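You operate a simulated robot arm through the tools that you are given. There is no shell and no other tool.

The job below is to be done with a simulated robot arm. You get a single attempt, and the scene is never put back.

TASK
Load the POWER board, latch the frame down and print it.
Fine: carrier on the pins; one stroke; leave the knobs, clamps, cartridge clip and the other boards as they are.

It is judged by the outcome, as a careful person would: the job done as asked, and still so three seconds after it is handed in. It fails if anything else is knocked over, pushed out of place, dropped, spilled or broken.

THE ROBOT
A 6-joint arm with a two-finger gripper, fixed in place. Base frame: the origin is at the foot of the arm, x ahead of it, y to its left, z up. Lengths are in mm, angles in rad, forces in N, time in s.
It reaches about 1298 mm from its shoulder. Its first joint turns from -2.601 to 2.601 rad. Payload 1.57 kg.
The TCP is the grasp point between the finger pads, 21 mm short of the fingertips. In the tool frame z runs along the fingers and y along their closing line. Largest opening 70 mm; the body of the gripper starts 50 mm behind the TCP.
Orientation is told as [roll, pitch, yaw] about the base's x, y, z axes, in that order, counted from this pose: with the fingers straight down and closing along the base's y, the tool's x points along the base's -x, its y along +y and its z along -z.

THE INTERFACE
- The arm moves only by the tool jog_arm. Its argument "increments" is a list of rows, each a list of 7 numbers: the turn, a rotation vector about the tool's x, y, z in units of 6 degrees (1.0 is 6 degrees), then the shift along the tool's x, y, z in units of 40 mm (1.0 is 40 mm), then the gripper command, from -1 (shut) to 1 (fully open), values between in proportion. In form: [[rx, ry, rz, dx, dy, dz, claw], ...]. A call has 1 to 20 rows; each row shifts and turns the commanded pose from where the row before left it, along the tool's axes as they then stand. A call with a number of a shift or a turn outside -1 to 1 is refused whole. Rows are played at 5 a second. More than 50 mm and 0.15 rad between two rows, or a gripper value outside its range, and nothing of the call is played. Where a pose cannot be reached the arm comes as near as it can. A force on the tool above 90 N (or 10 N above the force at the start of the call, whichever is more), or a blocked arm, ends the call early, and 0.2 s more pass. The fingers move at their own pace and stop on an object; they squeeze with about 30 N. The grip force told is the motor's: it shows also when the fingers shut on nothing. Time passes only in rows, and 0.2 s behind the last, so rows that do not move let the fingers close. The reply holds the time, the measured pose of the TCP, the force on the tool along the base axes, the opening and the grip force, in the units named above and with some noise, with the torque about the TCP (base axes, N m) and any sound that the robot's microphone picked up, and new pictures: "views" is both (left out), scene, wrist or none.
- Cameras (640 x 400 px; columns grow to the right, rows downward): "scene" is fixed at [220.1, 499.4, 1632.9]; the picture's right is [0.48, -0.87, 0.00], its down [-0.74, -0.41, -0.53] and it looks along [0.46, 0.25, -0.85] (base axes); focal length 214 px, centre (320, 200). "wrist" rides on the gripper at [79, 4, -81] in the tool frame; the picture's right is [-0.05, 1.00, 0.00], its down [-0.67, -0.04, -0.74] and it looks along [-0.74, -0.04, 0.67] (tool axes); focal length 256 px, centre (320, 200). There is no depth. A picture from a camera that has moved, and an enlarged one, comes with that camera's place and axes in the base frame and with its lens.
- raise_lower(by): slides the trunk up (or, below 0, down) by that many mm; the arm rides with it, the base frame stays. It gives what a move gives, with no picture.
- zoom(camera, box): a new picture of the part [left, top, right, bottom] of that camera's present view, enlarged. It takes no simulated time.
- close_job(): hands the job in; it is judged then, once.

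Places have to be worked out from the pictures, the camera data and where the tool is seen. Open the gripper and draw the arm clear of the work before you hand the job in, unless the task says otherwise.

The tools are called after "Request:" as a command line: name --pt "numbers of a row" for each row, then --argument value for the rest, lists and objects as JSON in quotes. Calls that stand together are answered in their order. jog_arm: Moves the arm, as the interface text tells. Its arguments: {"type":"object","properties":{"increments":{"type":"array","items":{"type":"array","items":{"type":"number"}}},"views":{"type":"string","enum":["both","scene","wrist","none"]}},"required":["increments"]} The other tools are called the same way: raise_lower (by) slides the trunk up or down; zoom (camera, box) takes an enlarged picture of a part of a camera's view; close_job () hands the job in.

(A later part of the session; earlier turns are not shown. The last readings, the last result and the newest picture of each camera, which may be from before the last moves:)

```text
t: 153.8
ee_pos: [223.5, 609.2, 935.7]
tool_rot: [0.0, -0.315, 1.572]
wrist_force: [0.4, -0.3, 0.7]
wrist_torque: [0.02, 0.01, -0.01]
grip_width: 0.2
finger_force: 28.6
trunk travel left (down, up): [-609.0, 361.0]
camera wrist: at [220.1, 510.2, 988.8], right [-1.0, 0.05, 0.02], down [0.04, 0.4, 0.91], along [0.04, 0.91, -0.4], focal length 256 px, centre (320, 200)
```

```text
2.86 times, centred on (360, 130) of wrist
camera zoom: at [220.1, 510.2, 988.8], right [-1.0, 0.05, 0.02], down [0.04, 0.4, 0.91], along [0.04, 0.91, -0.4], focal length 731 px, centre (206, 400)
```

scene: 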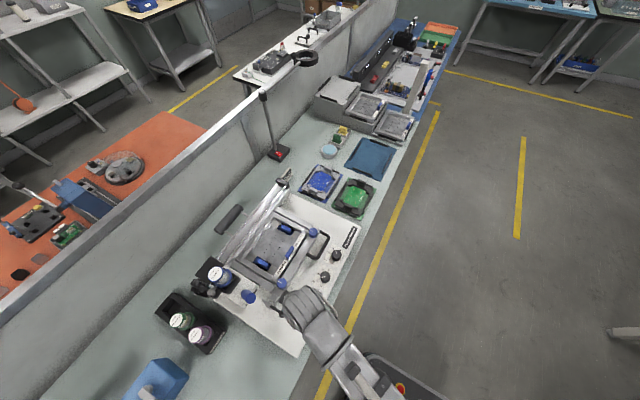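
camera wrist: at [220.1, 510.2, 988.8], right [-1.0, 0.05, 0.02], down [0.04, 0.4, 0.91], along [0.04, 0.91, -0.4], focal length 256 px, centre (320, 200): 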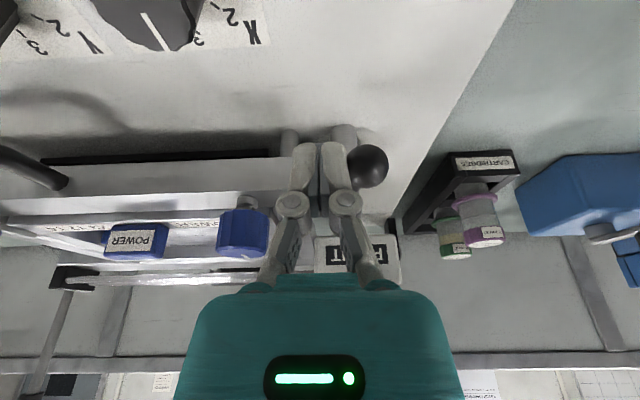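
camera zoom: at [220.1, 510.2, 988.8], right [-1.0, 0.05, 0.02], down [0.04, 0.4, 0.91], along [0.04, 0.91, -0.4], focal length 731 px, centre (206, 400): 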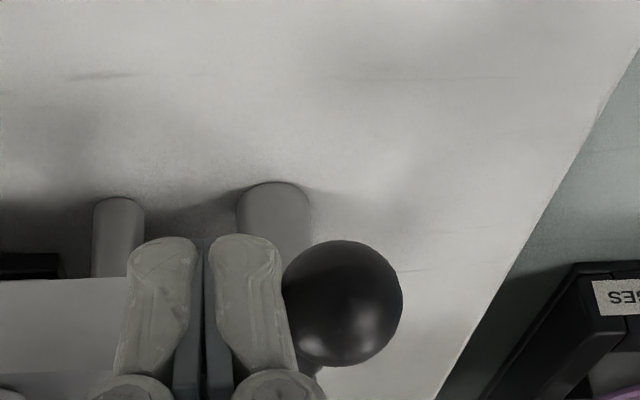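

Contact made and the lever moves easily. I continue pushing the ball along its arc.

Request:
jog_arm --pt "0 0 0 0.007 0.254 -0.002 -1" --pt "0 0 0 0.007 0.254 -0.002 -1" --pt "0 0 0 -0.045 0.305 0.0146 -1" --pt "0 0 0 -0.178 0.325 0.058 -1" --views "both"

Request:
zoom --camera "wrist" --box '[260, 60, 460, 200]'

Request:
zoom --camera "scene" --box '[235, 265, 315, 325]'

```text
t: 154.8
ee_pos: [179.1, 618.6, 936.1]
tool_rot: [0.001, -0.314, 1.571]
wrist_force: [0.6, -0.6, 0.2]
wrist_torque: [0.01, -0.02, 0.02]
grip_width: 0.1
finger_force: 28.5
trunk travel left (down, up): [-609.0, 361.0]
camera wrist: at [174.3, 519.0, 988.7], right [-1.0, 0.05, 0.02], down [0.04, 0.4, 0.91], along [0.04, 0.91, -0.4], focal length 256 px, centre (320, 200)
```

scene: 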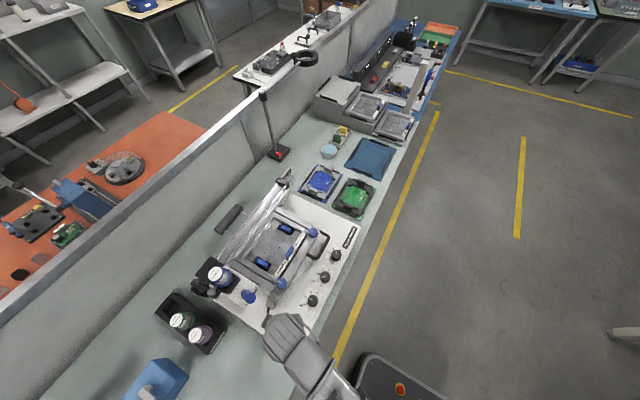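
wrist: 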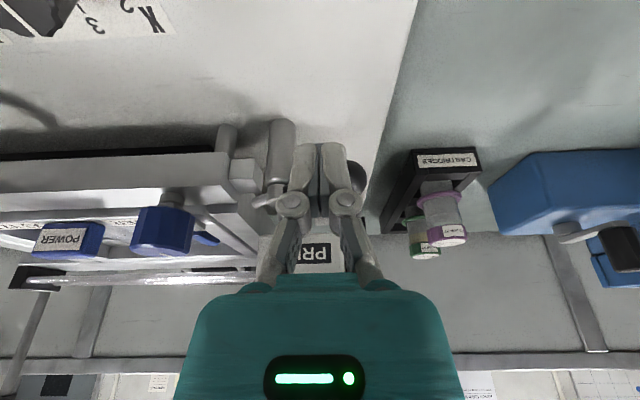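

```text
2.86 times, centred on (360, 130) of wrist
camera zoom: at [174.3, 519.0, 988.7], right [-1.0, 0.05, 0.02], down [0.04, 0.4, 0.91], along [0.04, 0.91, -0.4], focal length 731 px, centre (206, 400)
```

zoom: 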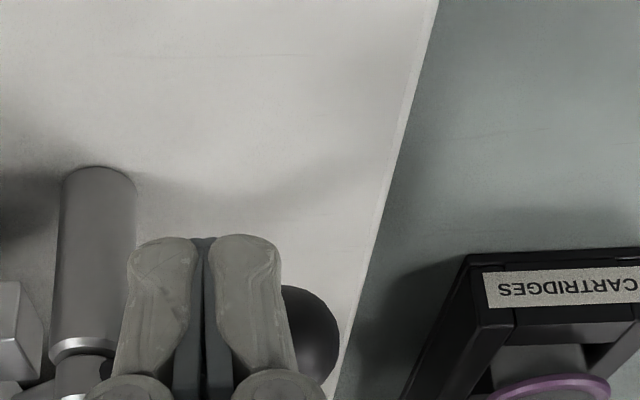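

```text
6.67 times, centred on (275, 295) of scene
camera zoom: at [220.1, 499.4, 1632.9], right [0.48, -0.87, 0.0], down [-0.74, -0.41, -0.53], along [0.46, 0.25, -0.85], focal length 1430 px, centre (620, -433)
```

zoom: 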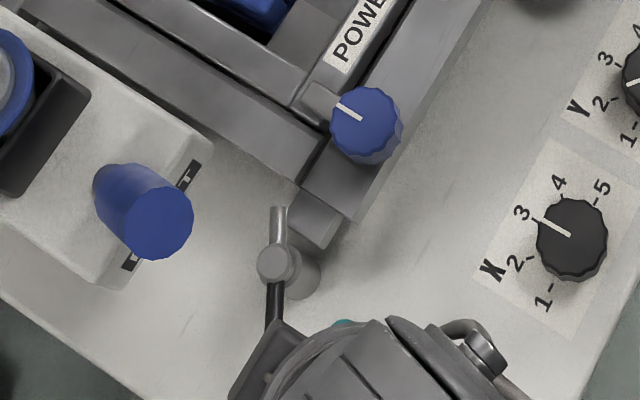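

The latch has turned roughly halfway. I push on through the rest of the arc.

Request:
jog_arm --pt "0 0 0 -0.271 0.275 0.088 -1" --pt "0 0 0 -0.347 0.175 0.112 -1" --views "wrist"

Request:
zoom --camera "wrist" --box '[220, 60, 420, 200]'

Request:
zoom --camera "scene" --box '[235, 265, 315, 325]'

```text
t: 155.4
ee_pos: [159.8, 646.2, 936.1]
tool_rot: [0.001, -0.313, 1.571]
wrist_force: [0.5, 0.1, 0.5]
wrist_torque: [-0.05, 0.04, 0.0]
grip_width: 0.0
finger_force: 29.1
trunk travel left (down, up): [-609.0, 361.0]
camera wrist: at [156.4, 545.8, 988.8], right [-1.0, 0.05, 0.02], down [0.04, 0.4, 0.91], along [0.04, 0.91, -0.41], focal length 256 px, centre (320, 200)
```

wrist: 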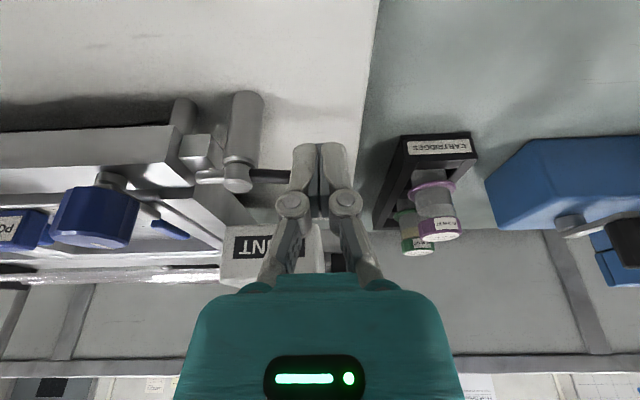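

```text
2.86 times, centred on (320, 130) of wrist
camera zoom: at [156.4, 545.8, 988.8], right [-1.0, 0.05, 0.02], down [0.04, 0.4, 0.91], along [0.04, 0.91, -0.41], focal length 731 px, centre (320, 400)
```

zoom: 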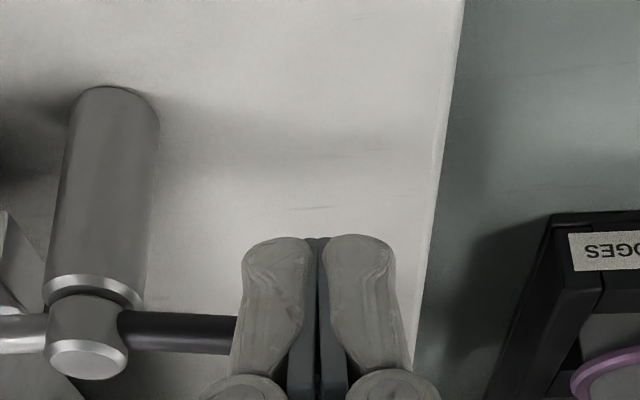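

```text
6.67 times, centred on (275, 295) of scene
camera zoom: at [220.1, 499.4, 1632.9], right [0.48, -0.87, 0.0], down [-0.74, -0.41, -0.53], along [0.46, 0.25, -0.85], focal length 1430 px, centre (620, -433)
```

zoom: 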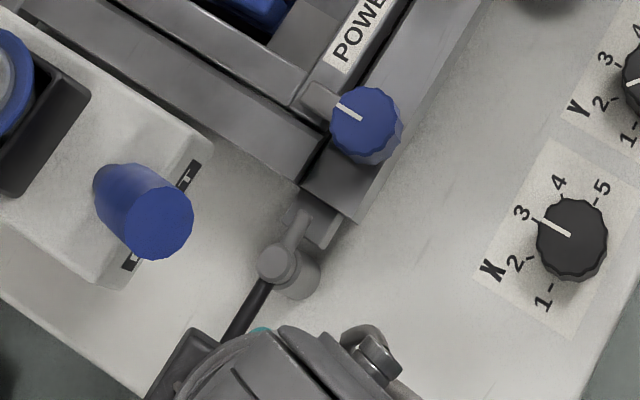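

The stub now lies over the keeper block, about 86–90° of turn. I push a few mm more to complete it and feel for a stop.

Request:
jog_arm --pt "0 0 0 -0.06 0 0.019 -1" --pt "0 0 0 -0.06 0 0.019 -1" --views "wrist"

Request:
zoom --camera "wrist" --box '[180, 60, 380, 200]'

Request:
zoom --camera "scene" --box '[235, 265, 315, 325]'

```text
t: 156.0
ee_pos: [161.3, 648.1, 936.5]
tool_rot: [-0.001, -0.313, 1.57]
wrist_force: [-1.8, -10.4, -3.7]
wrist_torque: [-0.19, 0.0, 0.07]
grip_width: 0.4
finger_force: 28.7
trunk travel left (down, up): [-609.0, 361.0]
camera wrist: at [156.8, 548.6, 989.1], right [-1.0, 0.05, 0.02], down [0.04, 0.41, 0.91], along [0.04, 0.91, -0.41], focal length 256 px, centre (320, 200)
```

wrist: 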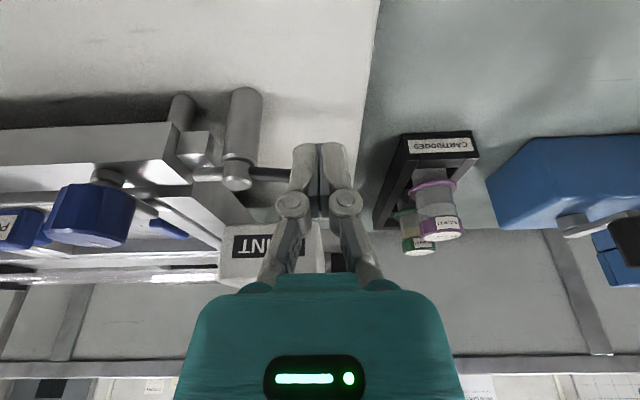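

```text
2.86 times, centred on (280, 130) of wrist
camera zoom: at [156.8, 548.6, 989.1], right [-1.0, 0.05, 0.02], down [0.04, 0.41, 0.91], along [0.04, 0.91, -0.41], focal length 731 px, centre (434, 400)
```

zoom: 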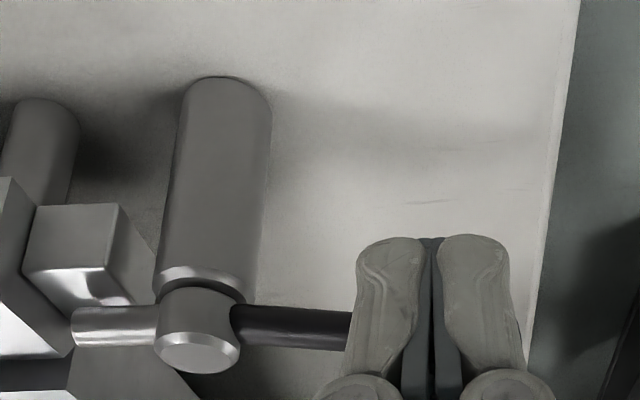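

```text
6.67 times, centred on (275, 295) of scene
camera zoom: at [220.1, 499.4, 1632.9], right [0.48, -0.87, 0.0], down [-0.74, -0.41, -0.53], along [0.46, 0.25, -0.85], focal length 1430 px, centre (620, -433)
```

zoom: 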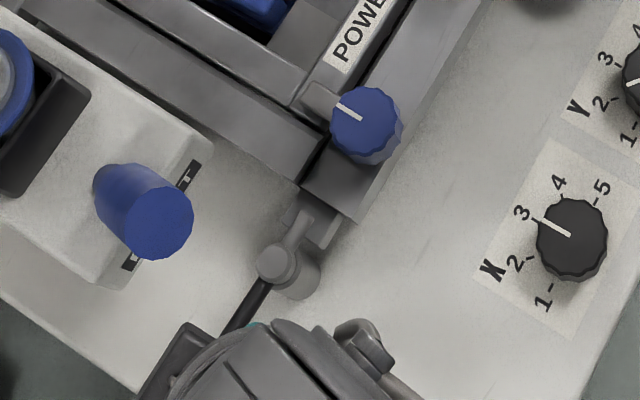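

The lever hit its stop (10 N) with the stub over the keeper — the frame is latched. I retreat straight back from the ball, then raise and look at the print head.

Request:
jog_arm --pt "0 0 0 0.475 0 -0.154 -1" --pt "0 0 0 0.475 0 -0.154 -1" --views "none"

Request:
raise_lower --by 150

Request:
jog_arm --pt "0 0 0 0 0 0 -1" --views "both"

Request:
zoom --camera "scene" --box '[235, 265, 315, 325]'

Request:
zoom --camera "wrist" --box '[140, 40, 460, 240]'

Request:
zoom --camera "scene" --box '[180, 160, 340, 310]'

```text
t: 156.6
ee_pos: [160.7, 609.6, 936.7]
tool_rot: [0.0, -0.315, 1.57]
wrist_force: [0.4, -0.3, 0.3]
wrist_torque: [0.02, 0.01, 0.03]
grip_width: 0.0
finger_force: 29.1
trunk travel left (down, up): [-609.0, 361.0]
```

```text
t: 158.4
ee_pos: [160.0, 609.1, 1085.9]
tool_rot: [0.0, -0.313, 1.57]
wrist_force: [0.4, -0.1, -0.1]
wrist_torque: [0.01, 0.03, -0.03]
grip_width: 0.2
finger_force: 28.1
trunk travel left (down, up): [-759.0, 211.0]
```

```text
t: 158.8
ee_pos: [160.7, 610.0, 1086.5]
tool_rot: [0.0, -0.314, 1.571]
wrist_force: [-0.3, -0.4, 0.5]
wrist_torque: [-0.02, 0.03, 0.0]
grip_width: 0.0
finger_force: 28.7
trunk travel left (down, up): [-759.0, 211.0]
camera wrist: at [156.5, 510.1, 1138.7], right [-1.0, 0.05, 0.02], down [0.04, 0.4, 0.91], along [0.04, 0.91, -0.41], focal length 256 px, centre (320, 200)
```

scene: 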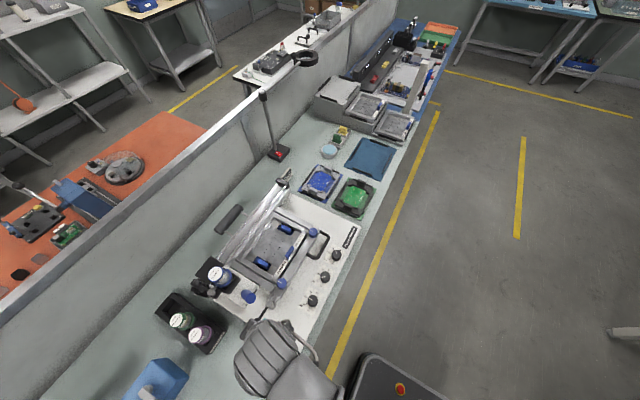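
wrist: 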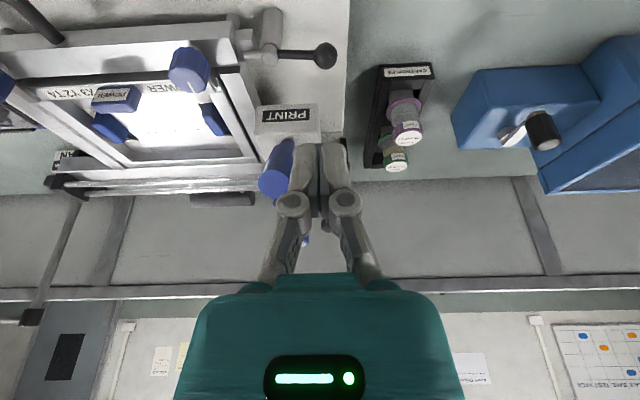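

```text
6.67 times, centred on (275, 295) of scene
camera zoom: at [220.1, 499.4, 1632.9], right [0.48, -0.87, 0.0], down [-0.74, -0.41, -0.53], along [0.46, 0.25, -0.85], focal length 1430 px, centre (620, -433)
```

zoom: 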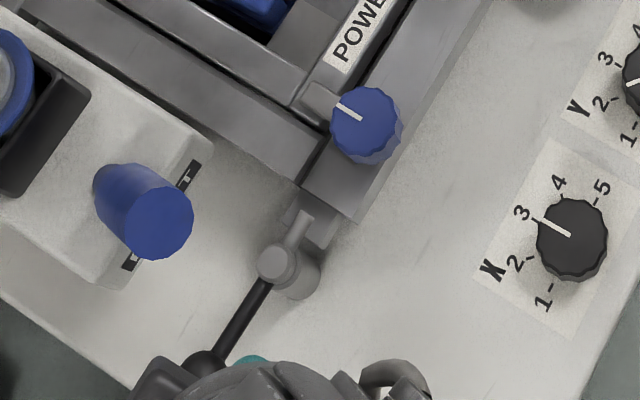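

```text
2.00 times, centred on (300, 140) of wrist
camera zoom: at [156.5, 510.1, 1138.7], right [-1.0, 0.05, 0.02], down [0.04, 0.4, 0.91], along [0.04, 0.91, -0.41], focal length 512 px, centre (360, 320)
```

zoom: 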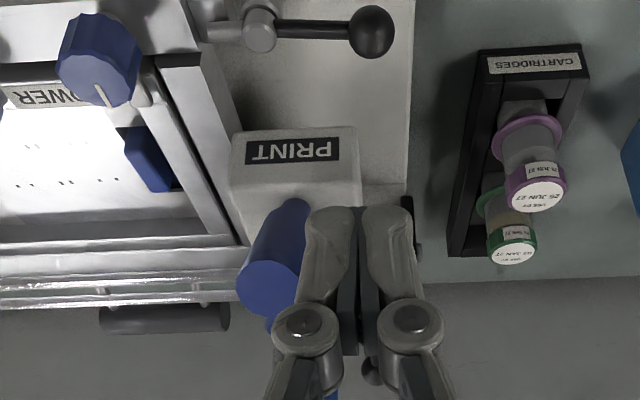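

```text
2.67 times, centred on (260, 235) of scene
camera zoom: at [220.1, 499.4, 1632.9], right [0.48, -0.87, 0.0], down [-0.74, -0.41, -0.53], along [0.46, 0.25, -0.85], focal length 572 px, centre (480, 107)
```

zoom: 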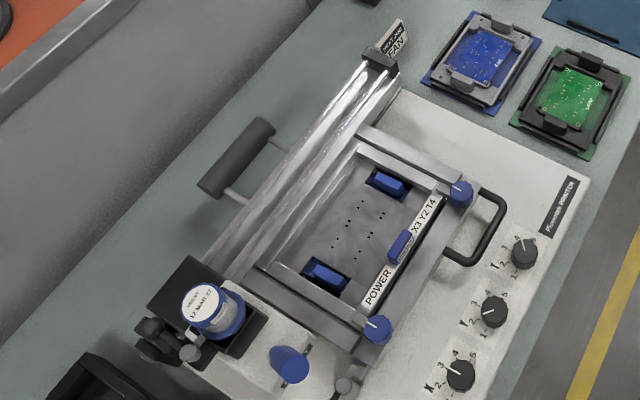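

Latched, and the keeper is held. The print head's blue handle runs from about (201, 729, 973) up to (200, 688, 1043). I'll straddle it loosely with open fingers and slide the head along its rails in +x, so I move above it.

Request:
jog_arm --pt "0 0 0 -0.713 -0.333 0.231 0.25" --pt "0 0 0 -0.713 -0.333 0.231 0.25" --pt "0 0 0 -0.713 -0.333 0.231 0.25" --views "both"

Request:
zoom --camera "wrist" --box '[200, 0, 440, 180]'

Request:
zoom --camera "scene" --box '[200, 240, 300, 320]'

```text
t: 159.6
ee_pos: [201.2, 701.2, 1086.8]
tool_rot: [0.001, -0.313, 1.57]
wrist_force: [0.4, -0.1, 0.2]
wrist_torque: [0.03, 0.0, 0.01]
grip_width: 43.8
finger_force: 0.0
trunk travel left (down, up): [-759.0, 211.0]
camera wrist: at [197.0, 602.3, 1138.7], right [-1.0, 0.05, 0.02], down [0.04, 0.4, 0.91], along [0.04, 0.91, -0.41], focal length 256 px, centre (320, 200)
```

scene: 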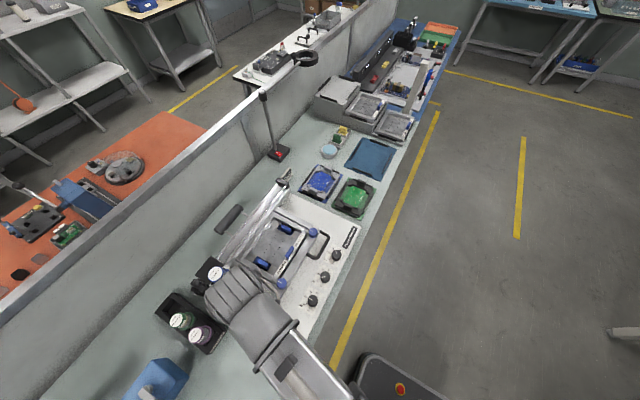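
wrist: 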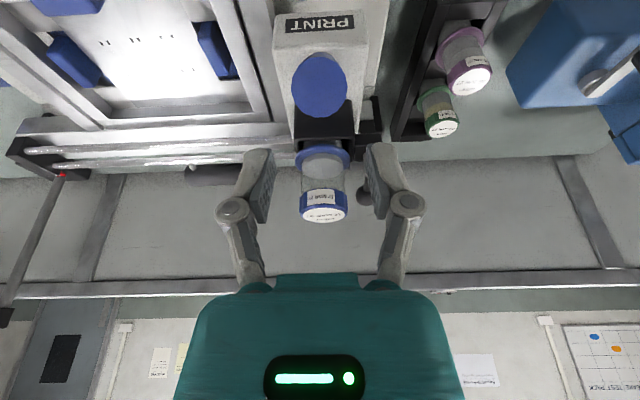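

```text
2.22 times, centred on (320, 90) of wrist
camera zoom: at [197.0, 602.3, 1138.7], right [-1.0, 0.05, 0.02], down [0.04, 0.4, 0.91], along [0.04, 0.91, -0.41], focal length 569 px, centre (320, 444)
```

zoom: 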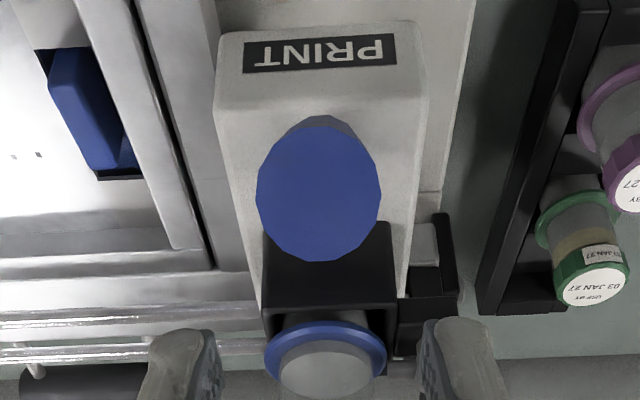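

```text
5.00 times, centred on (250, 280) of scene
camera zoom: at [220.1, 499.4, 1632.9], right [0.48, -0.87, 0.0], down [-0.74, -0.41, -0.53], along [0.46, 0.25, -0.85], focal length 1072 px, centre (670, -200)
```

zoom: 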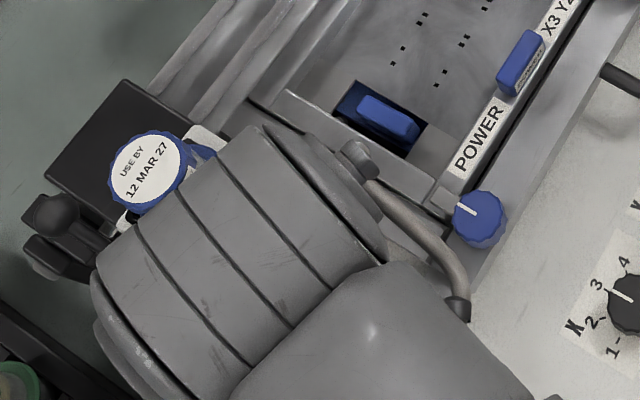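

The handle is centred between the fingers (x≈200) and the cartridge stands about 80 mm behind, clear of the gripper. Lowering so the fingers straddle the handle.

Request:
raise_lower --by -40

Request:
raise_lower --by -22

Request:
jog_arm --pt "0 0 0 0 0 0 0.25" --views "wrist"

Request:
zoom --camera "wrist" --box '[200, 60, 440, 240]'

```text
t: 160.4
ee_pos: [199.9, 699.5, 1046.3]
tool_rot: [0.0, -0.313, 1.571]
wrist_force: [-0.1, 0.0, -0.2]
wrist_torque: [0.0, 0.01, -0.02]
grip_width: 43.8
finger_force: 0.0
trunk travel left (down, up): [-719.0, 251.0]
```

```text
t: 161.1
ee_pos: [200.9, 700.4, 1024.3]
tool_rot: [0.001, -0.314, 1.571]
wrist_force: [0.2, 0.1, 0.6]
wrist_torque: [0.0, 0.01, 0.03]
grip_width: 43.7
finger_force: 0.1
trunk travel left (down, up): [-697.0, 273.0]
```

```text
t: 161.5
ee_pos: [201.3, 700.6, 1024.5]
tool_rot: [0.001, -0.313, 1.569]
wrist_force: [-0.3, 0.6, -0.4]
wrist_torque: [-0.01, -0.03, 0.01]
grip_width: 43.9
finger_force: 0.1
trunk travel left (down, up): [-697.0, 273.0]
camera wrist: at [196.8, 601.5, 1076.8], right [-1.0, 0.05, 0.02], down [0.04, 0.4, 0.91], along [0.04, 0.91, -0.41], focal length 256 px, centre (320, 200)
```

wrist: 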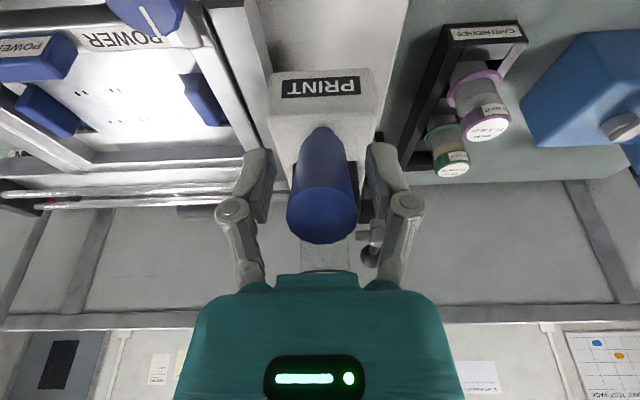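

```text
2.22 times, centred on (320, 150) of wrist
camera zoom: at [196.8, 601.5, 1076.8], right [-1.0, 0.05, 0.02], down [0.04, 0.4, 0.91], along [0.04, 0.91, -0.41], focal length 569 px, centre (320, 311)
```

zoom: 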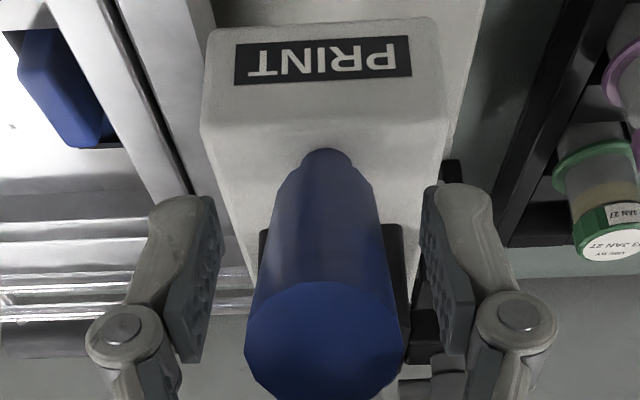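

Handle well straddled. I narrow the jaws to leave little slack and start the stroke slowly in +x, checking the response.

Request:
jog_arm --pt "0 0 0 0 0 0 -0.08" --pt "0 0 0 0 0 0 -0.08" --pt "0 0 0 0 -0.2 0 -0.08" --pt "0 0 0 0 -0.2 0 -0.08" --pt "0 0 0 0 -0.2 0 -0.08" --views "both"

Request:
zoom --camera "wrist" --box '[200, 60, 440, 240]'

```text
t: 162.7
ee_pos: [225.4, 700.4, 1024.9]
tool_rot: [-0.001, -0.313, 1.571]
wrist_force: [-0.7, 0.0, 0.8]
wrist_torque: [0.01, -0.02, 0.02]
grip_width: 32.9
finger_force: 0.2
trunk travel left (down, up): [-697.0, 273.0]
camera wrist: at [220.9, 601.6, 1076.8], right [-1.0, 0.05, 0.02], down [0.04, 0.4, 0.91], along [0.04, 0.91, -0.41], focal length 256 px, centre (320, 200)
```

scene: 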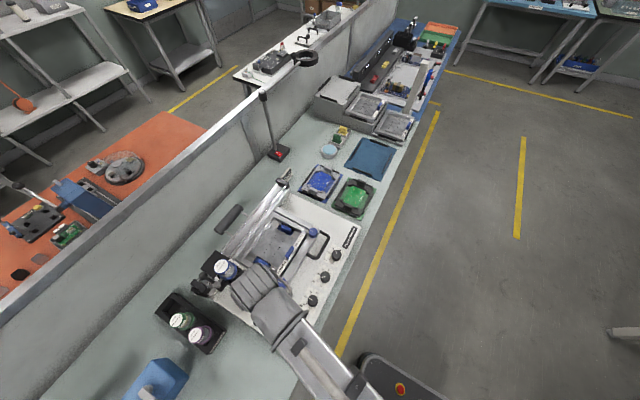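
wrist: 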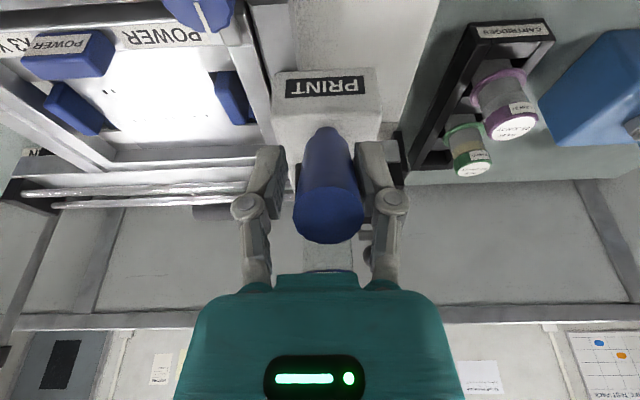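

```text
2.22 times, centred on (320, 150) of wrist
camera zoom: at [220.9, 601.6, 1076.8], right [-1.0, 0.05, 0.02], down [0.04, 0.4, 0.91], along [0.04, 0.91, -0.41], focal length 569 px, centre (320, 311)
```

zoom: 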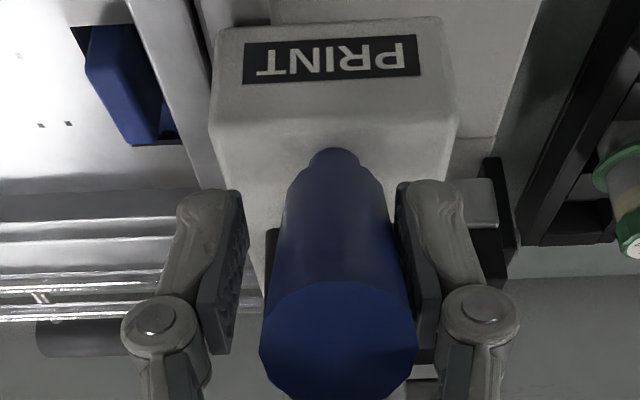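

The head slides freely with the jaws. I continue the single stroke at a steady pace.

Request:
jog_arm --pt "0 0 0 0 -0.27 0 -0.08" --pt "0 0 0 0 -0.27 0 -0.08" --pt "0 0 0 0 -0.27 0 -0.08" --pt "0 0 0 0 -0.27 0 -0.08" --pt "0 0 0 0 -0.27 0 -0.08" --pt "0 0 0 0 -0.27 0 -0.08" --pt "0 0 0 0 -0.27 0 -0.08" --pt "0 0 0 0 -0.27 0 -0.08" --pt "0 0 0 0 -0.27 0 -0.08" --pt "0 0 0 0 -0.27 0 -0.08" --pt "0 0 0 0 -0.27 0 -0.08" --pt "0 0 0 0 -0.27 0 -0.08" --pt "0 0 0 0 -0.27 0 -0.08" --pt "0 0 0 0 -0.27 0 -0.08" --pt "0 0 0 0 -0.27 0 -0.08" --pt "0 0 0 0 -0.27 0 -0.08" --pt "0 0 0 0 -0.27 0 -0.08" --pt "0 0 0 0 -0.27 0 -0.08" --views "both"

Request:
zoom --camera "scene" --box '[180, 160, 340, 310]'

Request:
zoom --camera "wrist" --box '[120, 20, 440, 240]'

```text
t: 166.5
ee_pos: [420.1, 700.3, 1025.7]
tool_rot: [0.001, -0.313, 1.571]
wrist_force: [0.1, -0.6, -0.2]
wrist_torque: [-0.05, 0.01, -0.01]
grip_width: 32.7
finger_force: 0.2
trunk travel left (down, up): [-697.0, 273.0]
camera wrist: at [415.5, 602.2, 1076.8], right [-1.0, 0.05, 0.02], down [0.03, 0.4, 0.91], along [0.04, 0.91, -0.41], focal length 256 px, centre (320, 200)
```

scene: 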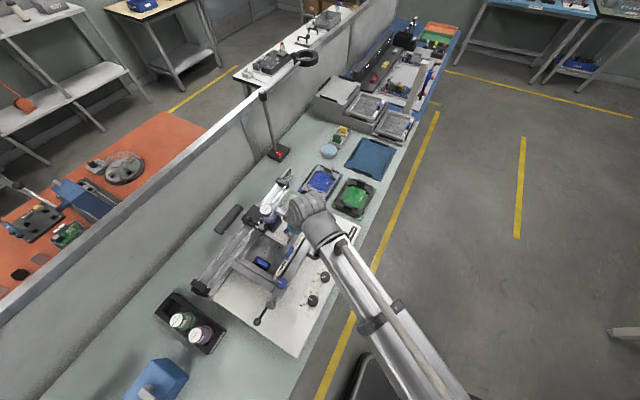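
wrist: 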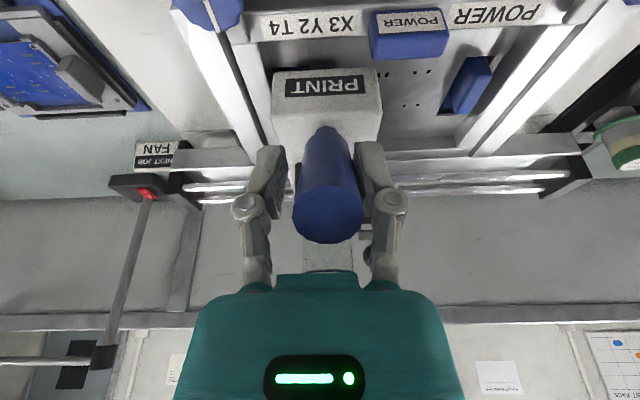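

```text
2.67 times, centred on (260, 235) of scene
camera zoom: at [220.1, 499.4, 1632.9], right [0.48, -0.87, 0.0], down [-0.74, -0.41, -0.53], along [0.46, 0.25, -0.85], focal length 572 px, centre (480, 107)
```

zoom: 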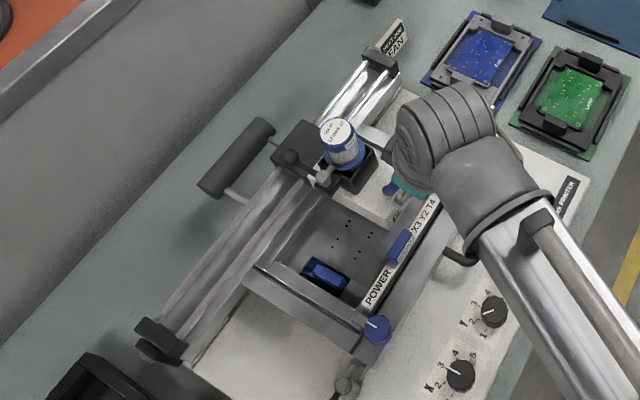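

```text
1.82 times, centred on (280, 130) of wrist
camera zoom: at [415.5, 602.2, 1076.8], right [-1.0, 0.05, 0.02], down [0.03, 0.4, 0.91], along [0.04, 0.91, -0.41], focal length 465 px, centre (393, 327)
```

zoom: 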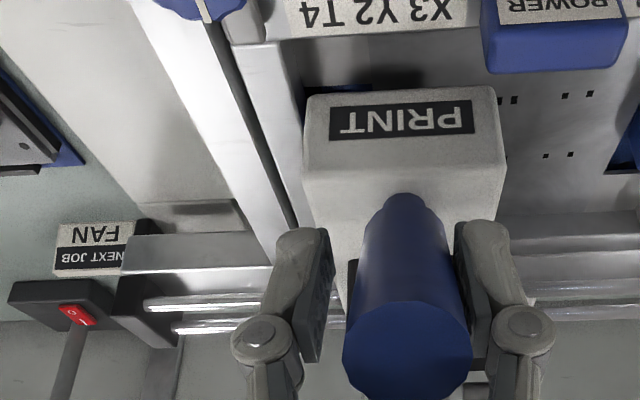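

The head has crossed most of the stencil with no resistance. I continue the same stroke toward the right-hand end.

Request:
jog_arm --pt "0 0 0 0 -0.25 0 -0.08" --pt "0 0 0 0 -0.25 0 -0.08" --pt "0 0 0 0 -0.25 0 -0.08" --pt "0 0 0 0 -0.25 0 -0.08" --pt "0 0 0 0 -0.25 0 -0.08" --pt "0 0 0 0 -0.25 0 -0.08" --pt "0 0 0 0 -0.2 0 -0.08" --pt "0 0 0 0 -0.2 0 -0.08" --pt "0 0 0 0 -0.2 0 -0.08" --views "both"

Request:
zoom --camera "scene" --box '[180, 160, 340, 310]'

Request:
zoom --camera "wrist" --box '[120, 20, 440, 240]'

```text
t: 168.5
ee_pos: [504.1, 702.2, 1024.9]
tool_rot: [0.0, -0.314, 1.571]
wrist_force: [-1.0, -0.5, -0.3]
wrist_torque: [0.03, 0.02, 0.01]
grip_width: 33.0
finger_force: 0.2
trunk travel left (down, up): [-697.0, 273.0]
camera wrist: at [499.9, 602.1, 1076.8], right [-1.0, 0.05, 0.02], down [0.04, 0.4, 0.91], along [0.04, 0.91, -0.41], focal length 256 px, centre (320, 200)
```

scene: 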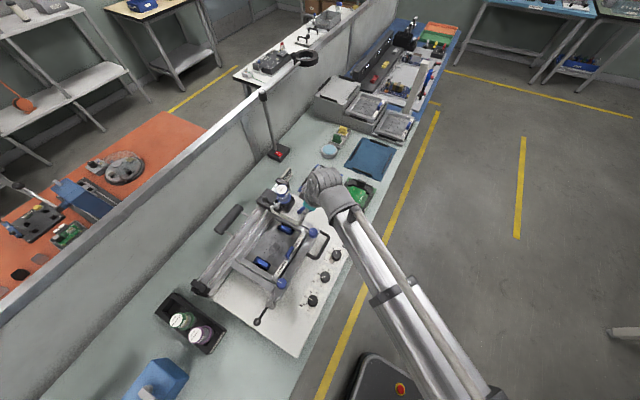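
wrist: 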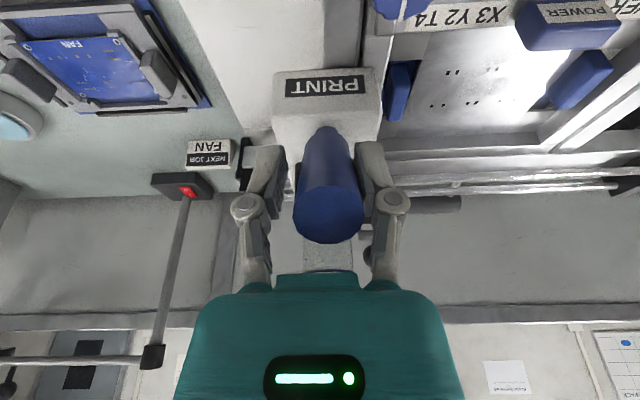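

```text
2.67 times, centred on (260, 235) of scene
camera zoom: at [220.1, 499.4, 1632.9], right [0.48, -0.87, 0.0], down [-0.74, -0.41, -0.53], along [0.46, 0.25, -0.85], focal length 572 px, centre (480, 107)
```

zoom: 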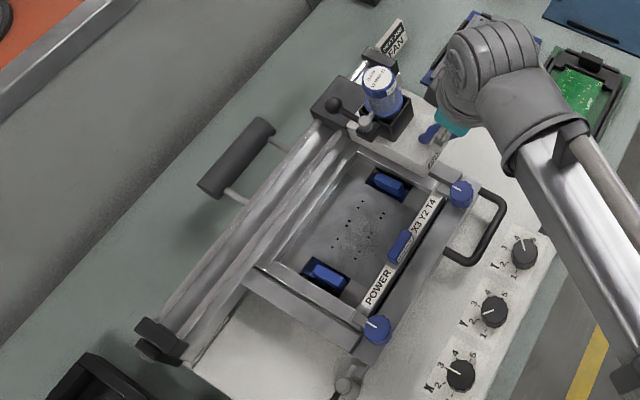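

```text
1.82 times, centred on (280, 130) of wrist
camera zoom: at [499.9, 602.1, 1076.8], right [-1.0, 0.05, 0.02], down [0.04, 0.4, 0.91], along [0.04, 0.91, -0.41], focal length 465 px, centre (393, 327)
```

zoom: 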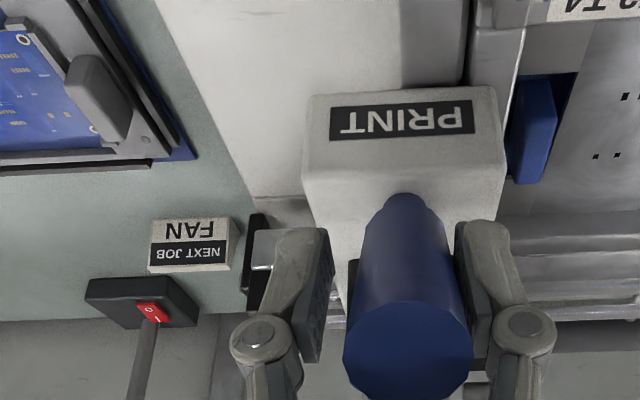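

The stencil shows paste wiped across the apertures. I finish the stroke gently toward its end stop with smaller steps.

Request:
jog_arm --pt "0 0 0 0 -0.15 0 -0.08" --pt "0 0 0 0 -0.15 0 -0.08" --pt "0 0 0 0 -0.15 0 -0.08" --pt "0 0 0 0 -0.15 0 -0.08" --pt "0 0 0 0 -0.15 0 -0.08" --views "wrist"

Request:
zoom --camera "scene" --box '[200, 160, 320, 260]'

Request:
zoom --camera "wrist" --box '[120, 20, 440, 240]'

```text
t: 169.7
ee_pos: [532.9, 701.8, 1024.6]
tool_rot: [0.0, -0.315, 1.57]
wrist_force: [-1.2, 0.4, 0.0]
wrist_torque: [-0.01, -0.03, 0.02]
grip_width: 32.8
finger_force: 0.3
trunk travel left (down, up): [-697.0, 273.0]
camera wrist: at [528.4, 601.9, 1076.7], right [-1.0, 0.05, 0.02], down [0.04, 0.4, 0.91], along [0.04, 0.91, -0.41], focal length 256 px, centre (320, 200)
```

wrist: 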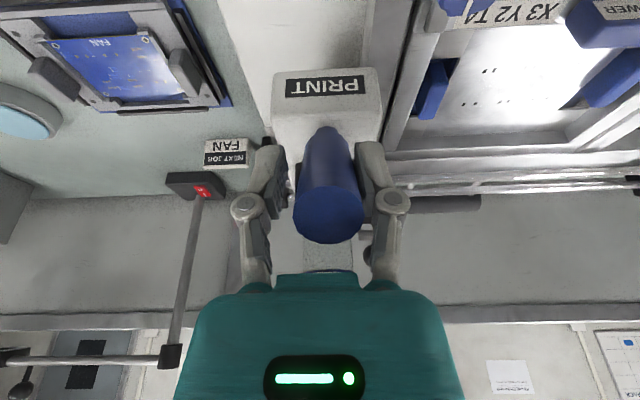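

```text
4.00 times, centred on (260, 210) of scene
camera zoom: at [220.1, 499.4, 1632.9], right [0.48, -0.87, 0.0], down [-0.74, -0.41, -0.53], along [0.46, 0.25, -0.85], focal length 858 px, centre (560, 160)
```

zoom: 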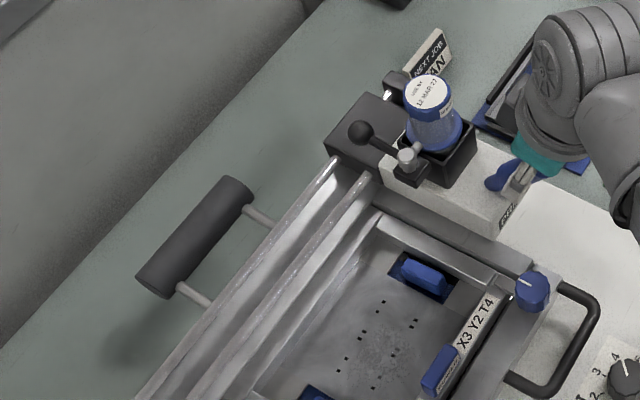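

```text
1.82 times, centred on (280, 130) of wrist
camera zoom: at [528.4, 601.9, 1076.7], right [-1.0, 0.05, 0.02], down [0.04, 0.4, 0.91], along [0.04, 0.91, -0.41], focal length 465 px, centre (393, 327)
```

zoom: 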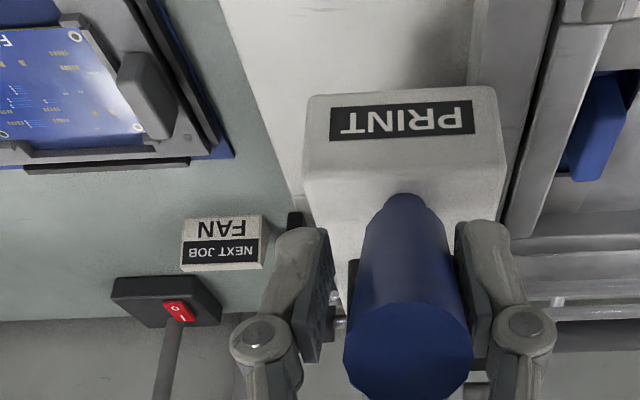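

Still free with no resistance; the rail end block is close. I continue in small steps until it stops.

Request:
jog_arm --pt "0 0 0 0 -0.12 0 -0.08" --pt "0 0 0 0 -0.12 0 -0.08" --pt "0 0 0 0 -0.1 0 -0.08" --views "wrist"

Request:
zoom --camera "scene" --box '[220, 150, 320, 230]'

Request:
zoom --camera "wrist" --box '[120, 20, 440, 240]'

```text
t: 170.5
ee_pos: [547.4, 701.2, 1024.8]
tool_rot: [0.001, -0.312, 1.57]
wrist_force: [-10.7, 0.3, -3.8]
wrist_torque: [0.0, 0.08, 0.08]
grip_width: 38.0
finger_force: 3.7
trunk travel left (down, up): [-697.0, 273.0]
camera wrist: at [542.1, 601.9, 1076.8], right [-1.0, 0.05, 0.02], down [0.04, 0.4, 0.91], along [0.04, 0.91, -0.41], focal length 256 px, centre (320, 200)
```

wrist: 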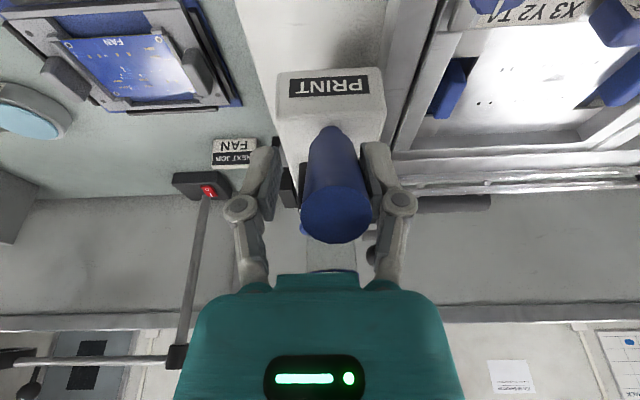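

```text
5.00 times, centred on (270, 190) of scene
camera zoom: at [220.1, 499.4, 1632.9], right [0.48, -0.87, 0.0], down [-0.74, -0.41, -0.53], along [0.46, 0.25, -0.85], focal length 1072 px, centre (570, 250)
```

zoom: 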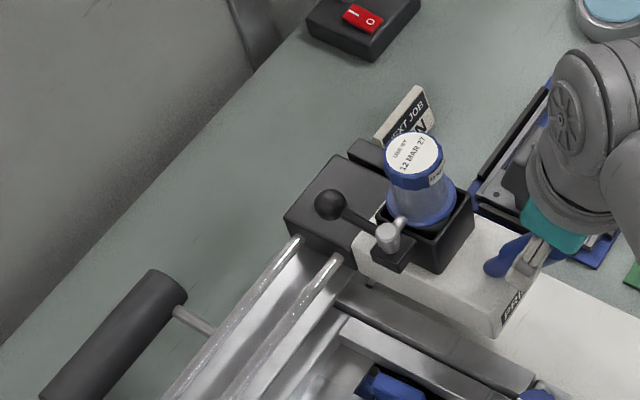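

```text
1.82 times, centred on (280, 130) of wrist
camera zoom: at [542.1, 601.9, 1076.8], right [-1.0, 0.05, 0.02], down [0.04, 0.4, 0.91], along [0.04, 0.91, -0.41], focal length 465 px, centre (393, 327)
```

zoom: 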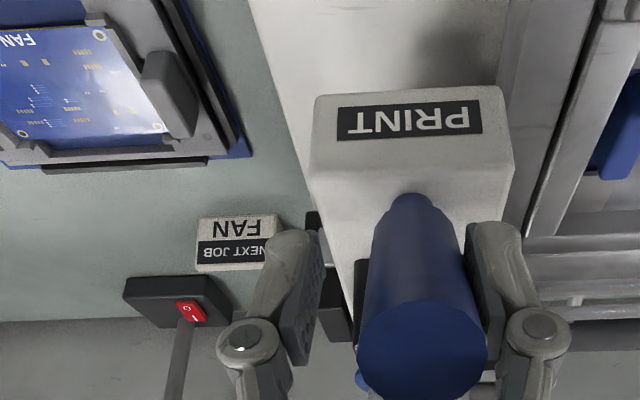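

The head reached its end stop (−11 N). The stroke is done, so I open the jaws a little, re-centre so nothing drags, and lift straight off.

Request:
jog_arm --pt "0 0 0 0 0 0 0.35" --pt "0 0 0 0 0.07 0 0.35" --pt "0 0 0 0 0 0 0.35" --views "wrist"

Request:
zoom --camera "wrist" --box '[200, 60, 440, 240]'

```text
t: 171.3
ee_pos: [545.3, 700.9, 1024.1]
tool_rot: [-0.001, -0.314, 1.571]
wrist_force: [0.3, 0.1, -0.5]
wrist_torque: [0.01, 0.03, -0.02]
grip_width: 47.5
finger_force: 0.1
trunk travel left (down, up): [-697.0, 273.0]
camera wrist: at [541.4, 601.7, 1076.7], right [-1.0, 0.05, 0.02], down [0.04, 0.4, 0.91], along [0.04, 0.91, -0.41], focal length 256 px, centre (320, 200)
```

wrist: 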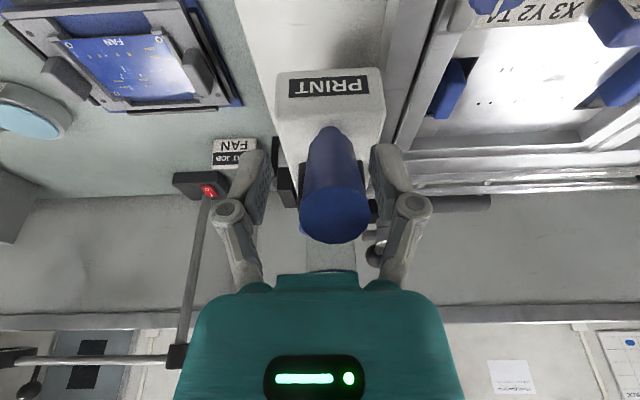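

```text
2.22 times, centred on (320, 150) of wrist
camera zoom: at [541.4, 601.7, 1076.7], right [-1.0, 0.05, 0.02], down [0.04, 0.4, 0.91], along [0.04, 0.91, -0.41], focal length 569 px, centre (320, 311)
```

zoom: 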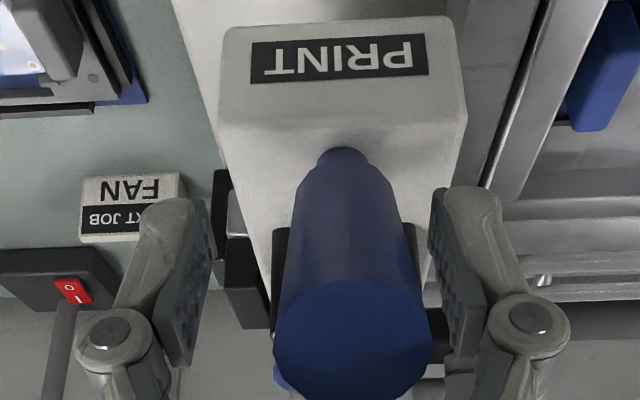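

Fingers are free of the handle with space on both sides. I raise straight up and then retreat toward the robot.

Request:
raise_lower --by 90

Request:
jog_arm --pt "0 0 0 0.8 0 -0.26 0.35" --pt "0 0 0 0.8 0 -0.26 0.35" --pt "0 0 0 0.8 0 -0.26 0.35" --pt "0 0 0 0.8 0 -0.26 0.35" --views "both"

Request:
zoom --camera "scene" --box '[180, 150, 340, 310]'

Request:
zoom --camera "scene" --box '[235, 265, 315, 325]'

Request:
zoom --camera "scene" --box '[240, 200, 320, 290]'

```text
t: 172.5
ee_pos: [545.9, 701.4, 1114.9]
tool_rot: [-0.002, -0.314, 1.571]
wrist_force: [-0.5, 0.0, -0.3]
wrist_torque: [0.01, -0.01, 0.0]
grip_width: 47.1
finger_force: 0.0
trunk travel left (down, up): [-787.0, 183.0]
```

```text
t: 173.5
ee_pos: [544.4, 562.1, 1114.9]
tool_rot: [0.0, -0.314, 1.571]
wrist_force: [0.1, 0.4, -0.7]
wrist_torque: [0.02, -0.03, -0.02]
grip_width: 47.3
finger_force: 0.1
trunk travel left (down, up): [-787.0, 183.0]
camera wrist: at [540.2, 463.3, 1166.9], right [-1.0, 0.05, 0.02], down [0.04, 0.4, 0.91], along [0.04, 0.91, -0.4], focal length 256 px, centre (320, 200)
```

scene: 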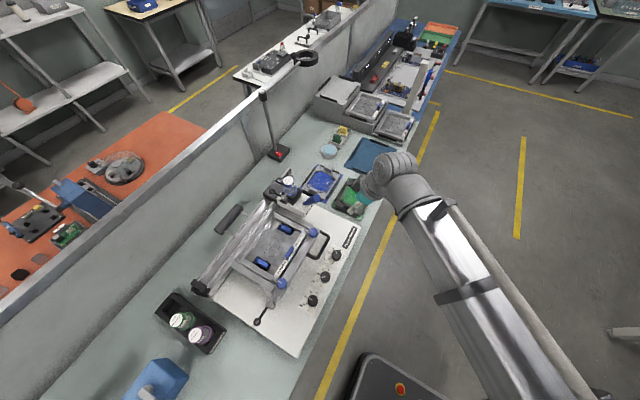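
wrist: 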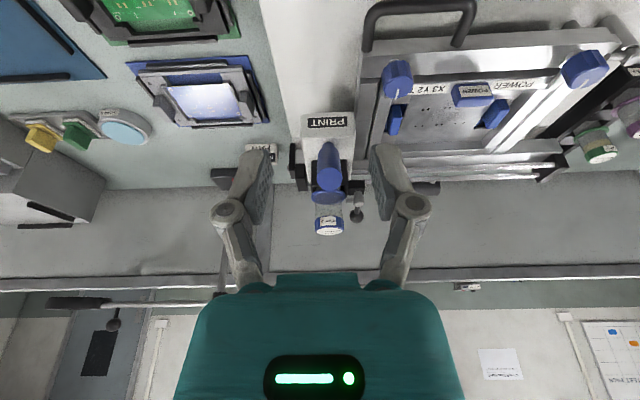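

```text
2.50 times, centred on (260, 230) of scene
camera zoom: at [220.1, 499.4, 1632.9], right [0.48, -0.87, 0.0], down [-0.74, -0.41, -0.53], along [0.46, 0.25, -0.85], focal length 536 px, centre (470, 125)
```

zoom: 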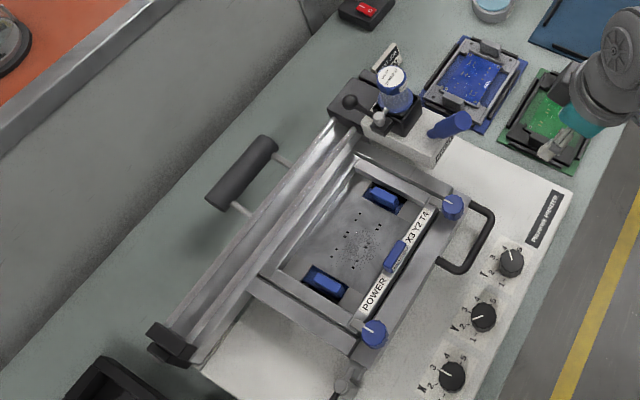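

```text
6.67 times, centred on (275, 295) of scene
camera zoom: at [220.1, 499.4, 1632.9], right [0.48, -0.87, 0.0], down [-0.74, -0.41, -0.53], along [0.46, 0.25, -0.85], focal length 1430 px, centre (620, -433)
```

zoom: 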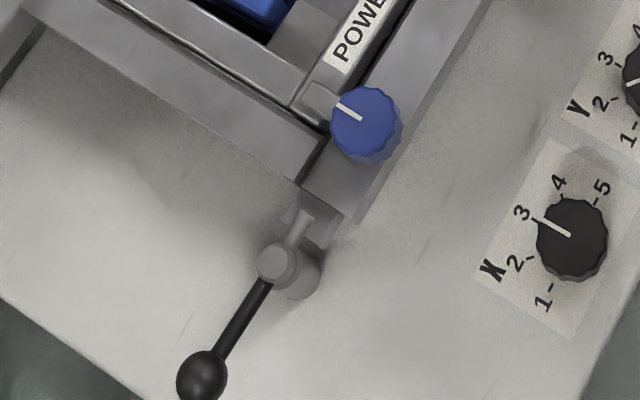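

```text
4.44 times, centred on (280, 245) of scene
camera zoom: at [220.1, 499.4, 1632.9], right [0.48, -0.87, 0.0], down [-0.74, -0.41, -0.53], along [0.46, 0.25, -0.85], focal length 953 px, centre (498, 0)
```

zoom: 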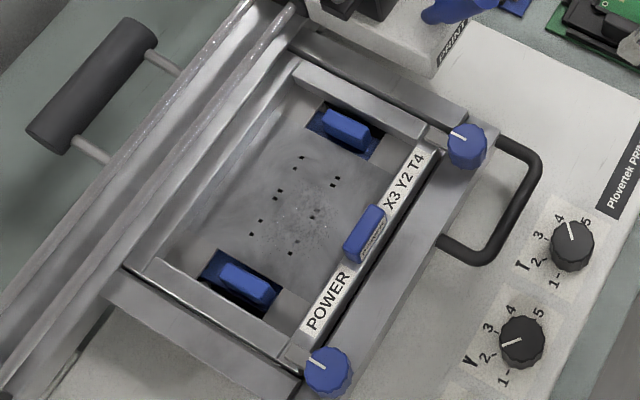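

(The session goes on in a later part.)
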